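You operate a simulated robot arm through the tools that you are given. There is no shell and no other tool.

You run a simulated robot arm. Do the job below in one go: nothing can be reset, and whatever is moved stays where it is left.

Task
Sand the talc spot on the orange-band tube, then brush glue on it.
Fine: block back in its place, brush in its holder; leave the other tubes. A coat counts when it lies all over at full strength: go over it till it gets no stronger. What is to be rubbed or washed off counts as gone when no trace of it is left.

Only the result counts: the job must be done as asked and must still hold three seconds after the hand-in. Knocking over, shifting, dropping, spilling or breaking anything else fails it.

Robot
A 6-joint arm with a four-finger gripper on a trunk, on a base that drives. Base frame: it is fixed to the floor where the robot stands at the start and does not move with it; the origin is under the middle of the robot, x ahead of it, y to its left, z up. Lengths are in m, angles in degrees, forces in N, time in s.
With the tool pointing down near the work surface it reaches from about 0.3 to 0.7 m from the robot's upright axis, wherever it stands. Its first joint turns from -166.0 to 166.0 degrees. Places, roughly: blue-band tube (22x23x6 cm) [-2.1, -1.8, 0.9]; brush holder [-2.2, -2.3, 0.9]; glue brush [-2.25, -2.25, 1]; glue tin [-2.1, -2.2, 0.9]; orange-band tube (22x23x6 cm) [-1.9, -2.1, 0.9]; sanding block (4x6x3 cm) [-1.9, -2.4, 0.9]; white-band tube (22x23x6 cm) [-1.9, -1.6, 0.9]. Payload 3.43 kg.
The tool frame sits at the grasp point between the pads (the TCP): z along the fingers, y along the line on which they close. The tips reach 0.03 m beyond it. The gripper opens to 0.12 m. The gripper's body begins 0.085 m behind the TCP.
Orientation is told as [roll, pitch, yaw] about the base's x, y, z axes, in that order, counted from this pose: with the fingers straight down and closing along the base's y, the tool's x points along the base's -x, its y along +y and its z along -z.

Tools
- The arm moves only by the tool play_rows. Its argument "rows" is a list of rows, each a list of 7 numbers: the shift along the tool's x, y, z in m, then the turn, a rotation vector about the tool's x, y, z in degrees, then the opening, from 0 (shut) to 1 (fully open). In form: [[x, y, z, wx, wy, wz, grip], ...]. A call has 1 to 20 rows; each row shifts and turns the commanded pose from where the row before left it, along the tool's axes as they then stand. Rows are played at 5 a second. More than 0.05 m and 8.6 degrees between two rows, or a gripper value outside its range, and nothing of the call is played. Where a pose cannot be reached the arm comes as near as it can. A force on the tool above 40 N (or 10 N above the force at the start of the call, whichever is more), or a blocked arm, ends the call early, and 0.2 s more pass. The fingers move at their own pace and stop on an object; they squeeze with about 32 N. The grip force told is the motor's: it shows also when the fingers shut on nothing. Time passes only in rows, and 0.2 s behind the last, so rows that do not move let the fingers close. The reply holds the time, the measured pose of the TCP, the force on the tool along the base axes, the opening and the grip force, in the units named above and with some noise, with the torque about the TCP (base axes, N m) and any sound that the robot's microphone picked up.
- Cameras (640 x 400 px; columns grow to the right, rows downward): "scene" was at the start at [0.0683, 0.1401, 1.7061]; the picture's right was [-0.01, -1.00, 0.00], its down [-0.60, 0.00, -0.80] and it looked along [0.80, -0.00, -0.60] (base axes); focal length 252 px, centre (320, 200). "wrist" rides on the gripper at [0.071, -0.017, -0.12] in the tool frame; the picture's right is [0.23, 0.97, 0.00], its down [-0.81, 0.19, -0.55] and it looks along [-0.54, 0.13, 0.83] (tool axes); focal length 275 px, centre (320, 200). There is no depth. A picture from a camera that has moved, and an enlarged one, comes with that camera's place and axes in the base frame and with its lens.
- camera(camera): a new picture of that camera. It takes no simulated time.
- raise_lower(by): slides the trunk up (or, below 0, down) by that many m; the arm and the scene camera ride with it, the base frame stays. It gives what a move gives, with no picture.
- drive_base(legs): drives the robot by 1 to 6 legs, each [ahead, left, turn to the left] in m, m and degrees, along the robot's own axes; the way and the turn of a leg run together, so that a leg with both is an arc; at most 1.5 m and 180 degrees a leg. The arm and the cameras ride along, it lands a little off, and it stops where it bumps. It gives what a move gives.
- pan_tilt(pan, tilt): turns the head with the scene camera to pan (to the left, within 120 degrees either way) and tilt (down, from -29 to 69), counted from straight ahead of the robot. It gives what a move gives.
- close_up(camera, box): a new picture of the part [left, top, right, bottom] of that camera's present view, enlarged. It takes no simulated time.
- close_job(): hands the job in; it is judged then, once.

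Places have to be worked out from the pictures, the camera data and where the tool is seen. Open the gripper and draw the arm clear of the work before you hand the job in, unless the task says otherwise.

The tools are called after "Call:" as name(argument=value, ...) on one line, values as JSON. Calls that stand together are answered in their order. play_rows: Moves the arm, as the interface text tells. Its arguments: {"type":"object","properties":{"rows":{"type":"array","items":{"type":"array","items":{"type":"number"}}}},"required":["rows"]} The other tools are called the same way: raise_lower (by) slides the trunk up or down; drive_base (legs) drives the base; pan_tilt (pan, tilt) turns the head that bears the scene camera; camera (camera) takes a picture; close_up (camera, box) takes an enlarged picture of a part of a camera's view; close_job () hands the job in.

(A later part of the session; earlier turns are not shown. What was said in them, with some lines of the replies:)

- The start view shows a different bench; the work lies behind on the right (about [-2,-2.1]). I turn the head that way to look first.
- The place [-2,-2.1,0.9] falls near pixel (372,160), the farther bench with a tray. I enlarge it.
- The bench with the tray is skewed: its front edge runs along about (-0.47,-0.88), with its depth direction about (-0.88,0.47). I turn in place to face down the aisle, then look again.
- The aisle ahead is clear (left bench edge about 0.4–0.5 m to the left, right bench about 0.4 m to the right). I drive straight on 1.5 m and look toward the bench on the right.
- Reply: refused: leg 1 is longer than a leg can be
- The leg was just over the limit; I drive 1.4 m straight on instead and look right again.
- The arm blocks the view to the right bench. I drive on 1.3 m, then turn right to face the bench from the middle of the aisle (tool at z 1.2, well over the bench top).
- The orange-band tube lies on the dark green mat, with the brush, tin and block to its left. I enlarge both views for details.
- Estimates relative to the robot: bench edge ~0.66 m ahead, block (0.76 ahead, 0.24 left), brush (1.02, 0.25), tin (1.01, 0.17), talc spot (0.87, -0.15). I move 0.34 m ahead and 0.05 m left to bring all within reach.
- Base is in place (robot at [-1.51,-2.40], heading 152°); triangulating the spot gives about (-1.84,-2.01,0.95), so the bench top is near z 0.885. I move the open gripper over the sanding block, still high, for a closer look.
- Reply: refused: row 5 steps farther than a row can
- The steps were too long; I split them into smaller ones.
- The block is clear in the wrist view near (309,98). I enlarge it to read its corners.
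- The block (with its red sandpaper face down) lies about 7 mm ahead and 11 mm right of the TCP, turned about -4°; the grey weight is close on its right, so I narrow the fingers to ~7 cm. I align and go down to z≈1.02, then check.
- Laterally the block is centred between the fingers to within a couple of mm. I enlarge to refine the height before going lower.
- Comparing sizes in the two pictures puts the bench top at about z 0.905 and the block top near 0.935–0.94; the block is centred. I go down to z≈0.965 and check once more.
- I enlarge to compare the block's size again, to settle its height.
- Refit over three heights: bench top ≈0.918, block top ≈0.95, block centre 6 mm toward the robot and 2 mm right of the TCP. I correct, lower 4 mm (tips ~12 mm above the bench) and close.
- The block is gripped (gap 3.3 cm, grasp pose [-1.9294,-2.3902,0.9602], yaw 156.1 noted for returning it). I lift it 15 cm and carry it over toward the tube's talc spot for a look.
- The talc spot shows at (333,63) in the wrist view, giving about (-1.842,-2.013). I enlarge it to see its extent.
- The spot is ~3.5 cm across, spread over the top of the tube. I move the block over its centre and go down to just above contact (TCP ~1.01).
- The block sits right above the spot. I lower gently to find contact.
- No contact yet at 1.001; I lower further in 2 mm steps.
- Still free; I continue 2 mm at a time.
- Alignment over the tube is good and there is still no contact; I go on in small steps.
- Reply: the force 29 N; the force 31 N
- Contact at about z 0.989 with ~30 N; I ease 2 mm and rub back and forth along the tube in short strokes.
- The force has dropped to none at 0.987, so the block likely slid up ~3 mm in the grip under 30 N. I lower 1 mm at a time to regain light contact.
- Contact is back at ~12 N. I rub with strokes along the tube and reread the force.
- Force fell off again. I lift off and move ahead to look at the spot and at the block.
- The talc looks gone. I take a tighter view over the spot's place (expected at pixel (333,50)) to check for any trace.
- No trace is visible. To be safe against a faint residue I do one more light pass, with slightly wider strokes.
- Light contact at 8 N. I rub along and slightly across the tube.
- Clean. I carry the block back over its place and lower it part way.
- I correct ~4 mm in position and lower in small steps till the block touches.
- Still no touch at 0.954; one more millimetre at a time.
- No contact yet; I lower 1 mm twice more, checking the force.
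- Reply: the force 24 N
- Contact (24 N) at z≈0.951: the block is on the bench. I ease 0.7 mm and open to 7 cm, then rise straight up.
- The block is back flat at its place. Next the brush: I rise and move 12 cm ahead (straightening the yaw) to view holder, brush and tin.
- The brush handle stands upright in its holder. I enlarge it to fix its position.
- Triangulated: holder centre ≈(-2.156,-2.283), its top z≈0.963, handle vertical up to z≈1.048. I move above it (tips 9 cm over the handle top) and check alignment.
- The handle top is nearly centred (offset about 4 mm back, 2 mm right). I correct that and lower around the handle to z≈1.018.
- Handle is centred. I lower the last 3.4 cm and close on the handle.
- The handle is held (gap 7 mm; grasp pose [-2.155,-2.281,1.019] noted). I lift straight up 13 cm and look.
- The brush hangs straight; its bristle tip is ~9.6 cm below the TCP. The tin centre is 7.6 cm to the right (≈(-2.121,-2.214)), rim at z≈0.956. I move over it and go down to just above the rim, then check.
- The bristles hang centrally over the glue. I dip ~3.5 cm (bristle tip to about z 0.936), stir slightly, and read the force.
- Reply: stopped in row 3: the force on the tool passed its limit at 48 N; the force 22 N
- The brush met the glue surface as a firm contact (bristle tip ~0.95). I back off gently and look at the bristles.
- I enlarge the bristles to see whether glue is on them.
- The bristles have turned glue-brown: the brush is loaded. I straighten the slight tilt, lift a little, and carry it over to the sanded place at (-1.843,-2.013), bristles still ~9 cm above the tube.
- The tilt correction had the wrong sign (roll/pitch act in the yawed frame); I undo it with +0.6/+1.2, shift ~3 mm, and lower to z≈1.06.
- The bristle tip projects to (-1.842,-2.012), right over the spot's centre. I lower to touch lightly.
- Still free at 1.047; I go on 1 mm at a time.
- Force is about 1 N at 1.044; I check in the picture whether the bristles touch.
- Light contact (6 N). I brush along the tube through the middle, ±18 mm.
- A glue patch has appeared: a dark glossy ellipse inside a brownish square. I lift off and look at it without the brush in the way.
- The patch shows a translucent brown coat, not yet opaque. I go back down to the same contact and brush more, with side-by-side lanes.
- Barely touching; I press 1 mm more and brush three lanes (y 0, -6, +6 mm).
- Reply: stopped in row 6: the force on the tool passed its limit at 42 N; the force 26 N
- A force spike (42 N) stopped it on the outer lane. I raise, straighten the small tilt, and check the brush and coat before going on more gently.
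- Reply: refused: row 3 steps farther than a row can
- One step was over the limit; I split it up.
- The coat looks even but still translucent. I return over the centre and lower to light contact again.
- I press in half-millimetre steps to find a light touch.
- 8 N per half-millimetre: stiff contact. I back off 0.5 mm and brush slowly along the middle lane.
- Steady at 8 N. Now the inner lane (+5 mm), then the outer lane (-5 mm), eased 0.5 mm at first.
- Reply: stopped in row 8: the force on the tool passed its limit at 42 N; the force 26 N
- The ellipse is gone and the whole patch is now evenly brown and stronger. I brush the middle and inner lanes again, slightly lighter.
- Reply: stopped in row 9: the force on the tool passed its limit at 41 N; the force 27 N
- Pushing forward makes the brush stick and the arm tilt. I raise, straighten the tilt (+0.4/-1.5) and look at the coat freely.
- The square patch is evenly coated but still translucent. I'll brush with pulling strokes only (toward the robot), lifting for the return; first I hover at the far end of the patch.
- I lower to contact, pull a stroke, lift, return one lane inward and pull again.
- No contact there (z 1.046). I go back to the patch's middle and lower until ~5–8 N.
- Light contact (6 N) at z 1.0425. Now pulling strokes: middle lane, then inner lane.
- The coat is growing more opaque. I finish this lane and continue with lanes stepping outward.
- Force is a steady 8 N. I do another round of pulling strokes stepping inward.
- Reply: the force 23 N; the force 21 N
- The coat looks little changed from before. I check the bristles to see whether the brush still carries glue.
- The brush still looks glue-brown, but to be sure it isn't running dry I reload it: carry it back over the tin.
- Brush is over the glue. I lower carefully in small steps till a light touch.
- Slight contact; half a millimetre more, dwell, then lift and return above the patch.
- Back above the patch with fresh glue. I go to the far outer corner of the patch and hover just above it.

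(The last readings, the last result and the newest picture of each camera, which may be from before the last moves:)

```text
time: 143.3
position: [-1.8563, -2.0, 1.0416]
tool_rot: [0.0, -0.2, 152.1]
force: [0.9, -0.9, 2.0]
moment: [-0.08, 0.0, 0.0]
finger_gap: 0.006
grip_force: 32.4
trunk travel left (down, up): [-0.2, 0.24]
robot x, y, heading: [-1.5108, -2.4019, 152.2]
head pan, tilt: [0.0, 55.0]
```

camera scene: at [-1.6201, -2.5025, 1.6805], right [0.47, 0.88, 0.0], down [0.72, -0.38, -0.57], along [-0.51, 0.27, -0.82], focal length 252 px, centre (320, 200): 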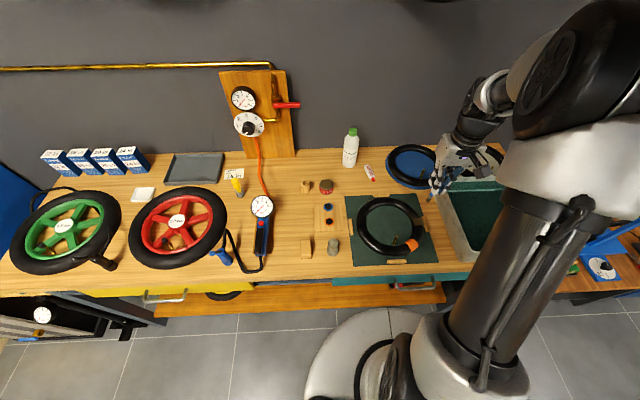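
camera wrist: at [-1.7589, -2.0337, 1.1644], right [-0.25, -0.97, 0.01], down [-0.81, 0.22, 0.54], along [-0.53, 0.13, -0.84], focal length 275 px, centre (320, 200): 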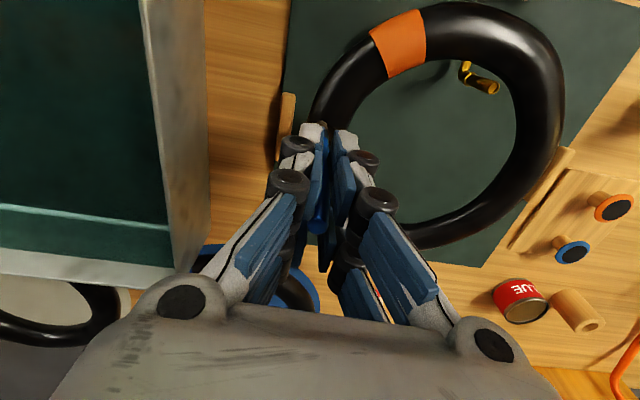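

Contact begins (2 N). I press half a mm more and pull four lanes across the patch, two per call.

Call:
play_rows(rows=[[0, 0, 0.0005, 0, 0, 0, 0], [0.007, 0, 0, 0, 0, 0, 0], [0.007, 0, 0, 0, 0, 0, 0], [0.007, 0, 0, 0, 0, 0, 0], [0.007, 0, 0, 0, 0, 0, 0], [0.006, 0, 0, 0, 0, 0, 0], [0, 0, -0.003, 0, 0, 0, 0], [-0.034, 0.005, 0, 0, 0, 0, 0], [0, 0, 0, 0, 0, 0, 0], [0, 0, 0.003, 0, 0, 0, 0], [0.007, 0, 0, 0, 0, 0, 0], [0.007, 0, 0, 0, 0, 0, 0], [0.007, 0, 0, 0, 0, 0, 0], [0.007, 0, 0, 0, 0, 0, 0], [0.006, 0, 0, 0, 0, 0, 0]])

Call:
play_rows(rows=[[0, 0, -0.003, 0, 0, 0, 0], [-0.034, 0.005, 0, 0, 0, 0, 0], [0, 0, 0, 0, 0, 0, 0], [0, 0, 0.003, 0, 0, 0, 0], [0.007, 0, 0, 0, 0, 0, 0], [0.007, 0, 0, 0, 0, 0, 0], [0.007, 0, 0, 0, 0, 0, 0], [0.007, 0, 0, 0, 0, 0, 0], [0.006, 0, 0, 0, 0, 0, 0], [0, 0, -0.003, 0, 0, 0, 0], [-0.034, 0.004, 0, 0, 0, 0, 0], [0, 0, 0, 0, 0, 0, 0], [0, 0, 0.0035, 0, 0, 0, 0], [0.007, 0, 0, 0, 0, 0, 0], [0.007, 0, 0, 0, 0, 0, 0], [0.007, 0, 0, 0, 0, 0, 0], [0.007, 0, 0, 0, 0, 0, 0], [0.006, 0, 0, 0, 0, 0, 0]])

Call:
play_rows(rows=[[0, 0, -0.01, 0, 0, 0, 0], [0, 0, -0.04, 0, 0, 0, 0], [0, 0, -0.04, 0, 0, 0, 0], [-0.035, 0, 0, 0, 0, 0, 0], [-0.035, -0.004, 0, 0, 0, 0, 0], [0, 0, 0, 0, 0, 0, 0]])

Call:
close_up(camera="wrist", box=[272, 10, 400, 90])

Call:
close_up(camera="scene", box=[396, 205, 436, 230])

```text
time: 146.5
position: [-1.8297, -2.0209, 1.0415]
tool_rot: [-0.1, -0.3, 152.1]
force: [-9.6, 5.7, 15.9]
moment: [0.58, 0.88, 0.01]
finger_gap: 0.0059
grip_force: 31.9
trunk travel left (down, up): [-0.2, 0.24]
robot x, y, heading: [-1.511, -2.4008, 151.8]
head pan, tilt: [0.0, 55.0]
```

```text
time: 150.3
position: [-1.8342, -2.0259, 1.0395]
tool_rot: [-0.1, -0.5, 152.1]
force: [-13.0, 6.0, 19.3]
moment: [0.54, 1.21, 0.02]
finger_gap: 0.0059
grip_force: 32.8
trunk travel left (down, up): [-0.2, 0.24]
robot x, y, heading: [-1.5069, -2.4039, 152.0]
head pan, tilt: [0.0, 55.0]
```

```text
time: 151.7
position: [-1.8939, -1.9924, 1.1295]
tool_rot: [-0.1, -0.1, 152.2]
force: [0.0, 0.2, -0.6]
moment: [-0.01, 0.01, -0.01]
finger_gap: 0.0059
grip_force: 32.3
trunk travel left (down, up): [-0.2, 0.24]
robot x, y, heading: [-1.5074, -2.4068, 152.0]
head pan, tilt: [0.0, 55.0]
```

```text
5.00 times, centred on (336, 50) of wrist
camera zoom: at [-1.8229, -2.0114, 1.2494], right [-0.25, -0.97, 0.0], down [-0.81, 0.21, 0.55], along [-0.54, 0.14, -0.83], focal length 1376 px, centre (240, 950)
```

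zoom: 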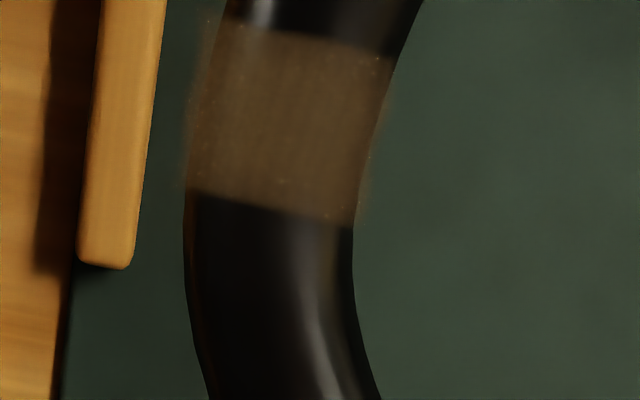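

```text
16.00 times, centred on (416, 218) of scene
camera zoom: at [-1.6192, -2.5021, 1.6806], right [0.47, 0.88, 0.0], down [0.72, -0.38, -0.57], along [-0.51, 0.27, -0.82], focal length 4028 px, centre (-1216, -80)
```

zoom: 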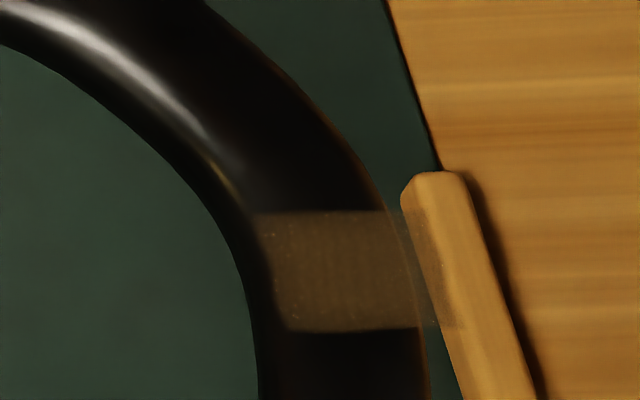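

The coat looks the same as before the reload, even and no stronger, so it is saturated. Now I carry the brush to above its holder.

Call:
play_rows(rows=[[0, 0, -0.03, 0, 0, 0, 0], [-0.00958, 0.03783, 0, 0, 0, 0, 0], [-0.00958, 0.03783, 0, 0, 0, 0, 0], [-0.00958, 0.03783, 0, 0, 0, 0, 0], [-0.00958, 0.03783, 0, 0, 0, 0, 0], [-0.00958, 0.03783, 0, 0, 0, 0, 0], [-0.00958, 0.03783, 0, 0, 0, 0, 0], [-0.00958, 0.03783, 0, 0, 0, 0, 0], [-0.00958, 0.03783, 0, 0, 0, 0, 0], [-0.00958, 0.03783, 0, 0, 0, 0, 0], [-0.00958, 0.03783, 0, 0, 0, 0, 0], [0, 0, 0.04, 0, 0, 0, 0], [0, 0, 0.03, 0, 0, 0, 0], [0, 0, 0, 0, 0, 0, 0]])

Call:
camera(camera="wrist")

Call:
close_up(camera="scene", box=[272, 140, 336, 180])

```text
time: 154.7
position: [-2.1549, -2.2789, 1.0874]
tool_rot: [0.1, 0.0, 152.1]
force: [0.9, 0.5, -0.3]
moment: [-0.01, 0.0, 0.0]
finger_gap: 0.0061
grip_force: 32.3
trunk travel left (down, up): [-0.2, 0.24]
robot x, y, heading: [-1.5104, -2.4043, 151.9]
head pan, tilt: [0.0, 55.0]
```

```text
taken
camera wrist: at [-2.0832, -2.2984, 1.2063], right [-0.25, -0.97, 0.0], down [-0.81, 0.21, 0.55], along [-0.54, 0.14, -0.83], focal length 275 px, centre (320, 200)
```

wrist: 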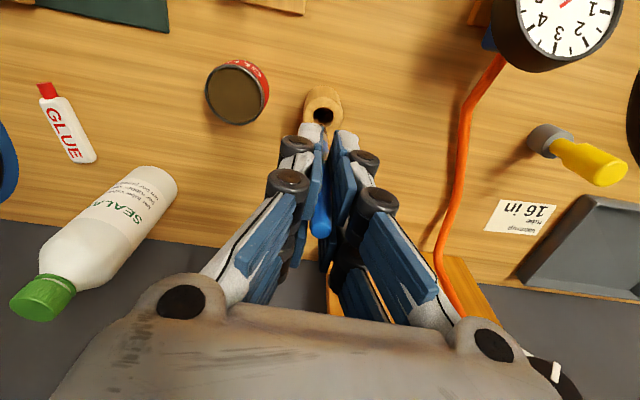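

```text
10.00 times, centred on (304, 160) of scene
camera zoom: at [-1.6191, -2.5017, 1.6806], right [0.47, 0.88, 0.0], down [0.72, -0.38, -0.57], along [-0.51, 0.27, -0.82], focal length 2517 px, centre (480, 600)
```

zoom: 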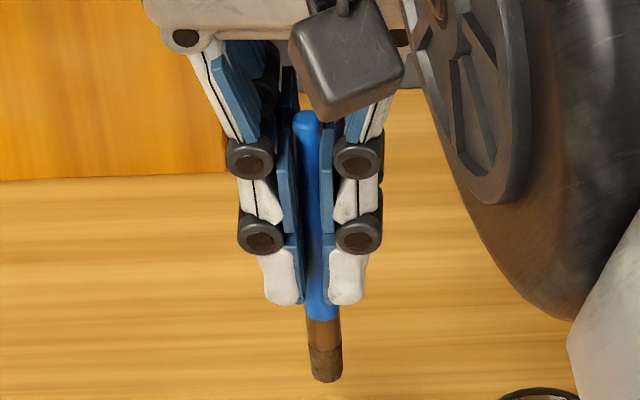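

I zoom the wrist view on holder hole and bristle tip to check alignment in the fore-aft direction.

Call:
close_up(camera="wrist", box=[288, 80, 352, 120])

Call:
close_up(camera="wrist", box=[288, 105, 352, 145])

Call:
close_up(camera="scene", box=[272, 165, 336, 205])

```text
10.00 times, centred on (320, 100) of wrist
camera zoom: at [-2.0832, -2.2984, 1.2063], right [-0.25, -0.97, 0.0], down [-0.81, 0.21, 0.55], along [-0.54, 0.14, -0.83], focal length 2753 px, centre (320, 1200)
```

zoom: 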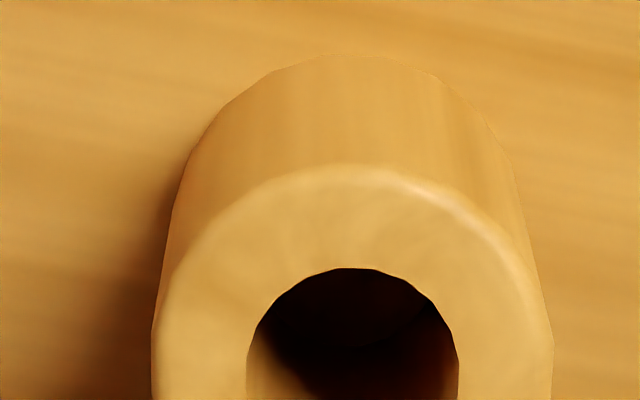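

```text
10.00 times, centred on (320, 125) of wrist
camera zoom: at [-2.0832, -2.2984, 1.2063], right [-0.25, -0.97, 0.0], down [-0.81, 0.21, 0.55], along [-0.54, 0.14, -0.83], focal length 2753 px, centre (320, 950)
```

zoom: 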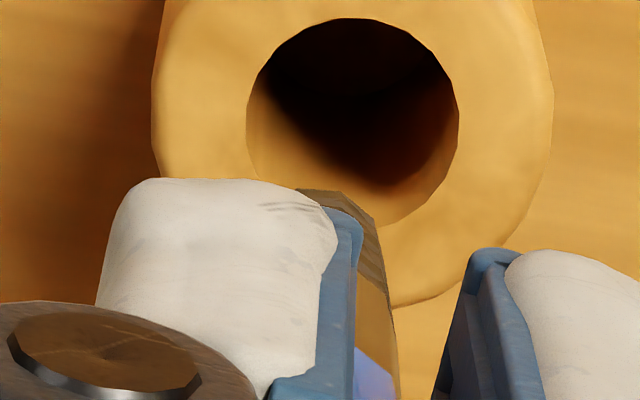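

```text
10.00 times, centred on (304, 185) of scene
camera zoom: at [-1.6191, -2.5017, 1.6806], right [0.47, 0.88, 0.0], down [0.72, -0.38, -0.57], along [-0.51, 0.27, -0.82], focal length 2517 px, centre (480, 350)
```

zoom: 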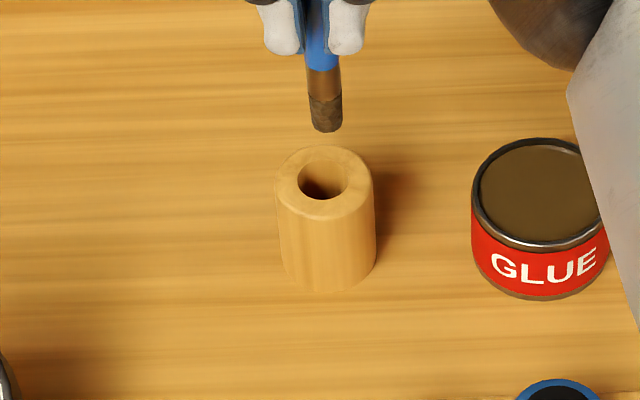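

Both views agree: the hole is ~3 mm to the tool's +y of the bristle tip, fore-aft aligned within 1 mm. I correct and insert part way.

Call:
play_rows(rows=[[-0.0005, 0.003, 0, 0, 0, 0, 0], [0, 0, 0.015, 0, 0, 0, 0], [0, 0, 0.012, 0, 0, 0, 0], [0, 0, 0.008, 0, 0, 0, 0], [0, 0, 0.008, 0, 0, 0, 0], [0, 0, 0, 0, 0, 0, 0]])

Call:
close_up(camera="scene", box=[272, 160, 336, 200])

```text
time: 156.1
position: [-2.1565, -2.2843, 1.0455]
tool_rot: [0.0, -0.2, 152.1]
force: [-0.3, 0.5, -0.1]
moment: [0.02, 0.01, 0.03]
finger_gap: 0.0061
grip_force: 31.6
trunk travel left (down, up): [-0.2, 0.24]
robot x, y, heading: [-1.5105, -2.4058, 152.0]
head pan, tilt: [0.0, 55.0]
```

```text
10.00 times, centred on (304, 180) of scene
camera zoom: at [-1.6195, -2.5019, 1.6806], right [0.47, 0.88, 0.0], down [0.72, -0.38, -0.57], along [-0.51, 0.27, -0.82], focal length 2517 px, centre (480, 400)
```

zoom: 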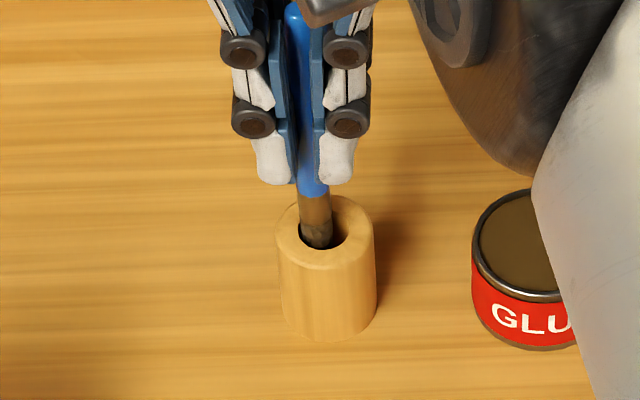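

The bristles are in the hole, about 2 mm off to the left; I correct and lower further, watching the force.

Call:
play_rows(rows=[[0, -0.002, 0, 0, 0, 0, 0], [0, 0, 0.008, 0, 0, 0, 0], [0, 0, 0.008, 0, 0, 0, 0], [0, 0, 0.006, 0, 0, 0, 0], [0, 0, 0, 0, 0, 0, 0]])

Call:
close_up(camera="scene", box=[272, 160, 336, 200])

```text
time: 157.3
position: [-2.156, -2.283, 1.0237]
tool_rot: [0.0, -0.1, 152.1]
force: [0.2, -0.3, -0.5]
moment: [0.0, 0.03, 0.01]
finger_gap: 0.0061
grip_force: 31.7
trunk travel left (down, up): [-0.2, 0.24]
robot x, y, heading: [-1.5116, -2.4062, 152.0]
head pan, tilt: [0.0, 55.0]
```

```text
10.00 times, centred on (304, 180) of scene
camera zoom: at [-1.6195, -2.5019, 1.6806], right [0.47, 0.88, 0.0], down [0.72, -0.38, -0.57], along [-0.51, 0.27, -0.82], focal length 2517 px, centre (480, 400)
```

zoom: 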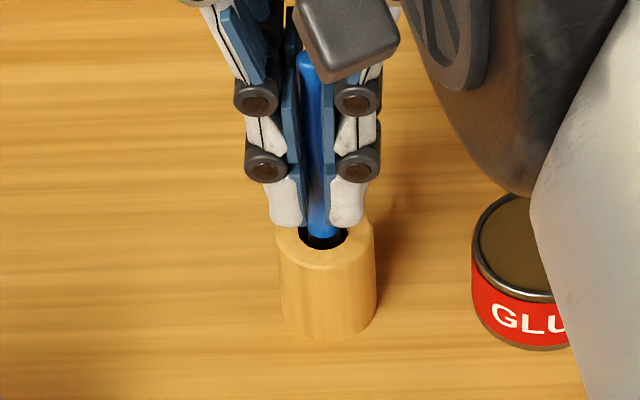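

Well centred now and no force. I lower the last millimetres until the brush rests on the holder's floor.

Call:
play_rows(rows=[[0, 0, 0.003, 0, 0, 0, 0], [0, 0, 0.002, 0, 0, 0, 0], [0, 0, 0.001, 0, 0, 0, 0], [0, 0, 0, 0, 0, 0, 0]])

Call:
play_rows(rows=[[0, 0, 0.001, 0, 0, 0, 0], [0, 0, 0.0005, 0, 0, 0, 0], [0, 0, 0, 0, 0, 0, 0]])

```text
time: 158.3
position: [-2.156, -2.2816, 1.0175]
tool_rot: [0.0, -0.1, 152.1]
force: [0.2, 0.0, -0.4]
moment: [0.0, -0.04, -0.01]
finger_gap: 0.0057
grip_force: 32.2
trunk travel left (down, up): [-0.2, 0.24]
robot x, y, heading: [-1.5057, -2.4039, 152.0]
head pan, tilt: [0.0, 55.0]
```

```text
time: 159.1
position: [-2.1563, -2.2816, 1.0149]
tool_rot: [0.0, -0.1, 152.2]
force: [-0.3, -0.6, -0.1]
moment: [0.0, 0.01, 0.0]
finger_gap: 0.0059
grip_force: 31.8
trunk travel left (down, up): [-0.2, 0.24]
robot x, y, heading: [-1.5108, -2.4024, 152.1]
head pan, tilt: [0.0, 55.0]
```

One or two millimetres more, step by step.

Call:
play_rows(rows=[[0, 0, 0.001, 0, 0, 0, 0], [0, 0, 0, 0, 0, 0, 0]])

Call:
play_rows(rows=[[0, 0, 0.001, 0, 0, 0, 0], [0, 0, 0, 0, 0, 0, 0]])

```text
time: 159.7
position: [-2.1557, -2.2809, 1.0149]
tool_rot: [0.1, -0.1, 152.1]
force: [0.2, 0.3, -0.7]
moment: [-0.02, 0.0, 0.05]
finger_gap: 0.0059
grip_force: 31.7
trunk travel left (down, up): [-0.2, 0.24]
robot x, y, heading: [-1.5091, -2.4037, 151.8]
head pan, tilt: [0.0, 55.0]
```

```text
time: 160.3
position: [-2.1564, -2.2818, 1.015]
tool_rot: [-0.1, -0.1, 152.1]
force: [-0.9, 0.1, -1.0]
moment: [-0.03, -0.03, 0.02]
finger_gap: 0.0062
grip_force: 32.2
trunk travel left (down, up): [-0.2, 0.24]
robot x, y, heading: [-1.5088, -2.4001, 152.0]
head pan, tilt: [0.0, 55.0]
```

Still no contact at 1.015; two more 1 mm steps, then I release.

Call:
play_rows(rows=[[0, 0, 0.001, 0, 0, 0, 0], [0, 0, 0, 0, 0, 0, 0]])

Call:
play_rows(rows=[[0, 0, 0.001, 0, 0, 0, 0], [0, 0, 0, 0, 0, 0, 0]])

```text
time: 160.9
position: [-2.156, -2.2806, 1.0136]
tool_rot: [0.2, -0.2, 152.1]
force: [-0.1, -0.7, 6.8]
moment: [0.05, 0.06, 0.0]
finger_gap: 0.0063
grip_force: 31.9
trunk travel left (down, up): [-0.2, 0.24]
robot x, y, heading: [-1.5084, -2.4046, 152.1]
head pan, tilt: [0.0, 55.0]
```

```text
time: 161.5
position: [-2.1556, -2.2818, 1.0143]
tool_rot: [0.1, -0.3, 152.2]
force: [-0.8, 0.8, 12.4]
moment: [0.05, 0.02, -0.05]
finger_gap: 0.0062
grip_force: 32.2
trunk travel left (down, up): [-0.2, 0.24]
robot x, y, heading: [-1.5113, -2.4029, 152.1]
head pan, tilt: [0.0, 55.0]
```

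The brush rests on the holder floor (12 N). I ease 1 mm, open the fingers and rise straight up.

Call:
play_rows(rows=[[0, 0, -0.0012, 0, 0, 0, 0], [0, 0, 0, 0, 0, 0, 0.15], [0, 0, 0, 0, 0, 0, 0.3], [0, 0, 0, 0, 0, 0, 0.5], [0, 0, 0, 0, 0, 0, 0.5], [0, 0, 0, 0, 0, 0, 0.5], [0, 0, -0.02, 0, 0, 0, 0.5], [0, 0, -0.03, 0, 0, 0, 0.5], [0, 0, -0.04, 0, 0, 0, 0.5], [0, 0, -0.04, 0, 0, 0, 0.5], [0, 0, 0, 0, 0, 0, 0.5]])

Call:
camera(camera="wrist")

Call:
close_up(camera="scene", box=[272, 150, 368, 210])

```text
time: 163.9
position: [-2.154, -2.2819, 1.1453]
tool_rot: [-0.1, -0.1, 152.2]
force: [-0.5, -0.4, 0.4]
moment: [0.02, -0.01, -0.03]
finger_gap: 0.0596
grip_force: 0.1
trunk travel left (down, up): [-0.2, 0.24]
robot x, y, heading: [-1.5128, -2.4034, 152.0]
head pan, tilt: [0.0, 55.0]
```

```text
taken
camera wrist: at [-2.0833, -2.3012, 1.2648], right [-0.25, -0.97, 0.0], down [-0.81, 0.21, 0.55], along [-0.54, 0.14, -0.83], focal length 275 px, centre (320, 200)
```

wrist: 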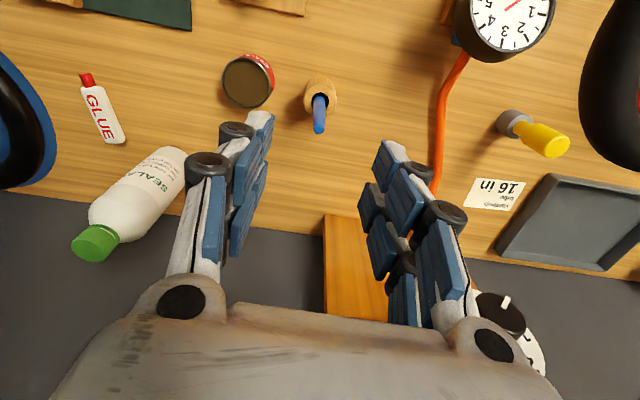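

```text
6.67 times, centred on (320, 180) of scene
camera zoom: at [-1.62, -2.5018, 1.6805], right [0.47, 0.88, 0.0], down [0.72, -0.38, -0.57], along [-0.51, 0.27, -0.82], focal length 1678 px, centre (320, 333)
```

zoom: 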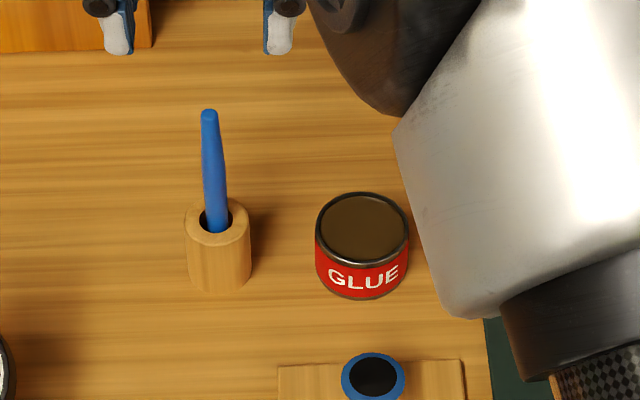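

The brush stands in its holder. I carry the empty gripper up and over for a last look at the coat and everything else.

Call:
play_rows(rows=[[0, 0, -0.03, 0, 0, 0, 0.5], [0.00943, -0.03776, 0, 0, 0, 0, 0.5], [0.00943, -0.03776, 0, 0, 0, 0, 0.5], [0.00943, -0.03776, 0, 0, 0, 0, 0.5], [0.00943, -0.03776, 0, 0, 0, 0, 0.5], [0.00943, -0.03776, 0, 0, 0, 0, 0.5], [0.00943, -0.03776, 0, 0, 0, 0, 0.5], [0.00943, -0.03776, 0, 0, 0, 0, 0.5], [0.00943, -0.03776, 0, 0, 0, 0, 0.5], [0.00943, -0.03776, 0, 0, 0, 0, 0.5], [0.00943, -0.03776, 0, 0, 0, 0, 0.5], [0, 0, 0.045, 0, 0, 0, 0.5], [0, 0, 0, 0, 0, 0, 0.5]])

Call:
close_up(camera="wrist", box=[272, 10, 400, 90])

Call:
close_up(camera="wrist", box=[300, 20, 364, 60])

Call:
close_up(camera="scene", box=[280, 160, 440, 260])

```text
time: 166.7
position: [-1.8941, -1.9917, 1.1326]
tool_rot: [-0.1, -0.3, 152.0]
force: [-0.2, -0.8, 0.8]
moment: [0.01, 0.03, 0.02]
finger_gap: 0.0601
grip_force: 0.0
trunk travel left (down, up): [-0.2, 0.24]
robot x, y, heading: [-1.5093, -2.4019, 151.6]
head pan, tilt: [0.0, 55.0]
```

```text
5.00 times, centred on (336, 50) of wrist
camera zoom: at [-1.8234, -2.0106, 1.2514], right [-0.25, -0.97, 0.0], down [-0.8, 0.21, 0.56], along [-0.54, 0.14, -0.83], focal length 1376 px, centre (240, 950)
```

zoom: 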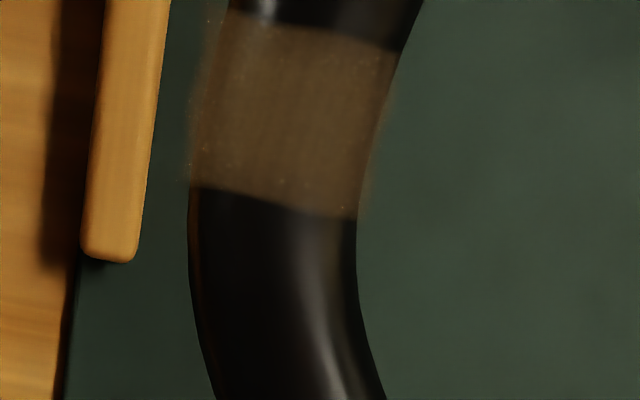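

```text
10.00 times, centred on (332, 40) of wrist
camera zoom: at [-1.8234, -2.0106, 1.2514], right [-0.25, -0.97, 0.0], down [-0.8, 0.21, 0.56], along [-0.54, 0.14, -0.83], focal length 2753 px, centre (200, 1800)
```

zoom: 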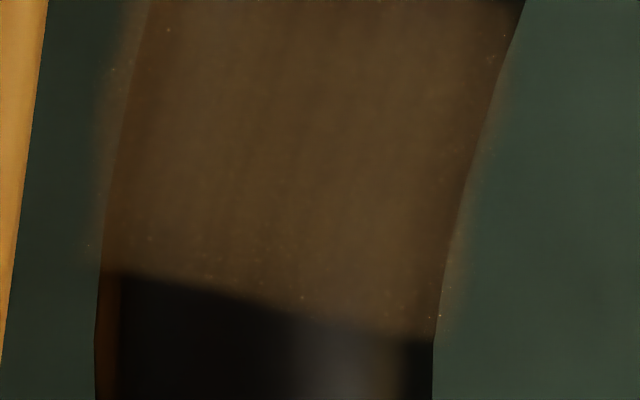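

```text
4.00 times, centred on (360, 210) of scene
camera zoom: at [-1.6187, -2.5022, 1.6806], right [0.47, 0.88, 0.0], down [0.72, -0.38, -0.57], along [-0.51, 0.27, -0.82], focal length 1007 px, centre (160, 160)
```

zoom: 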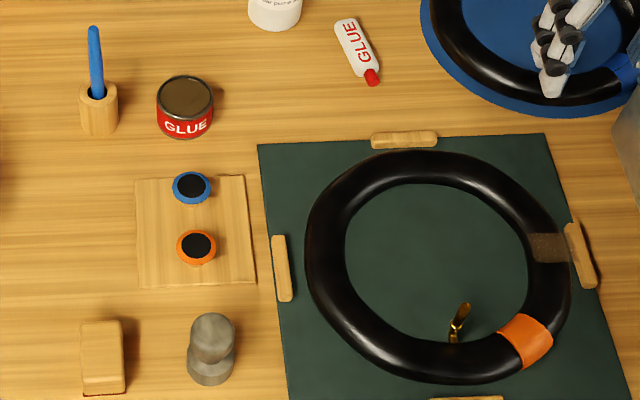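

The coat is even and unchanged; block, brush, tin and tubes are all in place. I open the gripper and draw the arm up and back, clear of the bench.

Call:
play_rows(rows=[[0, 0, -0.04, 0, 0, 0, 0.7], [0, 0, -0.045, 0, 0, 0, 1], [0, 0, -0.045, 0, 0, 0, 1], [0.03, 0.02, -0.02, 0, 0, 0, 1], [0.03, 0.02, 0, 0, 0, 0, 1], [0.03, 0.02, 0, 0, 0, 0, 1], [0, 0, 0, 0, 0, 0, 1], [0, 0, 0, 0, 0, 0, 1], [0, 0, 0, 0, 0, 0, 1]])

Call:
camera(camera="scene")

Call:
camera(camera="wrist")

```text
time: 168.7
position: [-1.8463, -2.0862, 1.2779]
tool_rot: [0.0, -0.2, 152.1]
force: [0.1, 1.1, -0.5]
moment: [0.01, 0.0, 0.02]
finger_gap: 0.1198
grip_force: 0.0
trunk travel left (down, up): [-0.2, 0.24]
robot x, y, heading: [-1.5113, -2.4018, 151.9]
head pan, tilt: [0.0, 55.0]
```

```text
taken
camera scene: at [-1.6198, -2.5015, 1.6806], right [0.47, 0.88, 0.0], down [0.72, -0.38, -0.57], along [-0.51, 0.27, -0.82], focal length 252 px, centre (320, 200)
```

scene: 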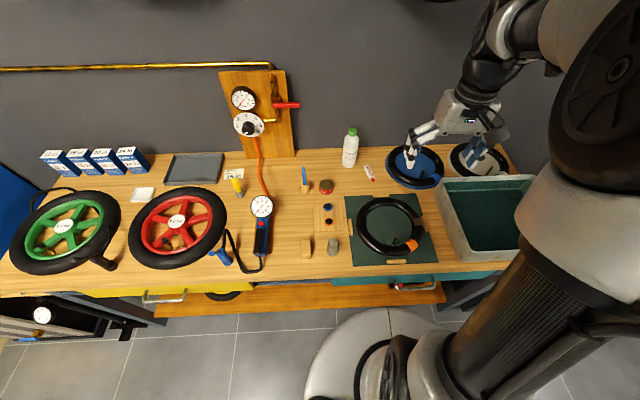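

```text
taken
camera wrist: at [-1.7734, -2.105, 1.3983], right [-0.25, -0.97, 0.0], down [-0.81, 0.21, 0.55], along [-0.54, 0.14, -0.83], focal length 275 px, centre (320, 200)
```

wrist: 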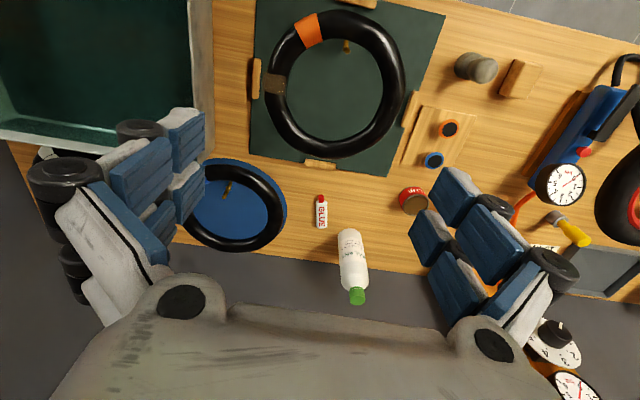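

Everything stands in order: the coat is on the orange-band tube, block and brush are back, and the arm is clear with the gripper open. I hand the job in.

Call:
close_job()

```text
The job is handed in.
```

The talc spot on the orange-band tube is sanded off and the place is coated with glue. I've handed the job in; no result came back with the hand-in.

- **Sanding:** no trace of talc was visible after the first pass. I made a second light pass anyway, and the close-ups still showed nothing.
- **Glue:** the coat lies evenly over the whole patch, but it still looks see-through. I reloaded the brush and went over it again, and it came out no stronger, so I took that as full strength. I judged this by eye from the pictures.
- **Block and brush:** the block lies flat within a few millimetres of where I picked it up, and the brush stands in its holder.
- **Everything else:** I touched none of the other tubes, and nothing was knocked over or spilled. The orange-band tube may have turned about a millimetre on its mat while I brushed it.

The arm is raised clear of the bench with the gripper open.
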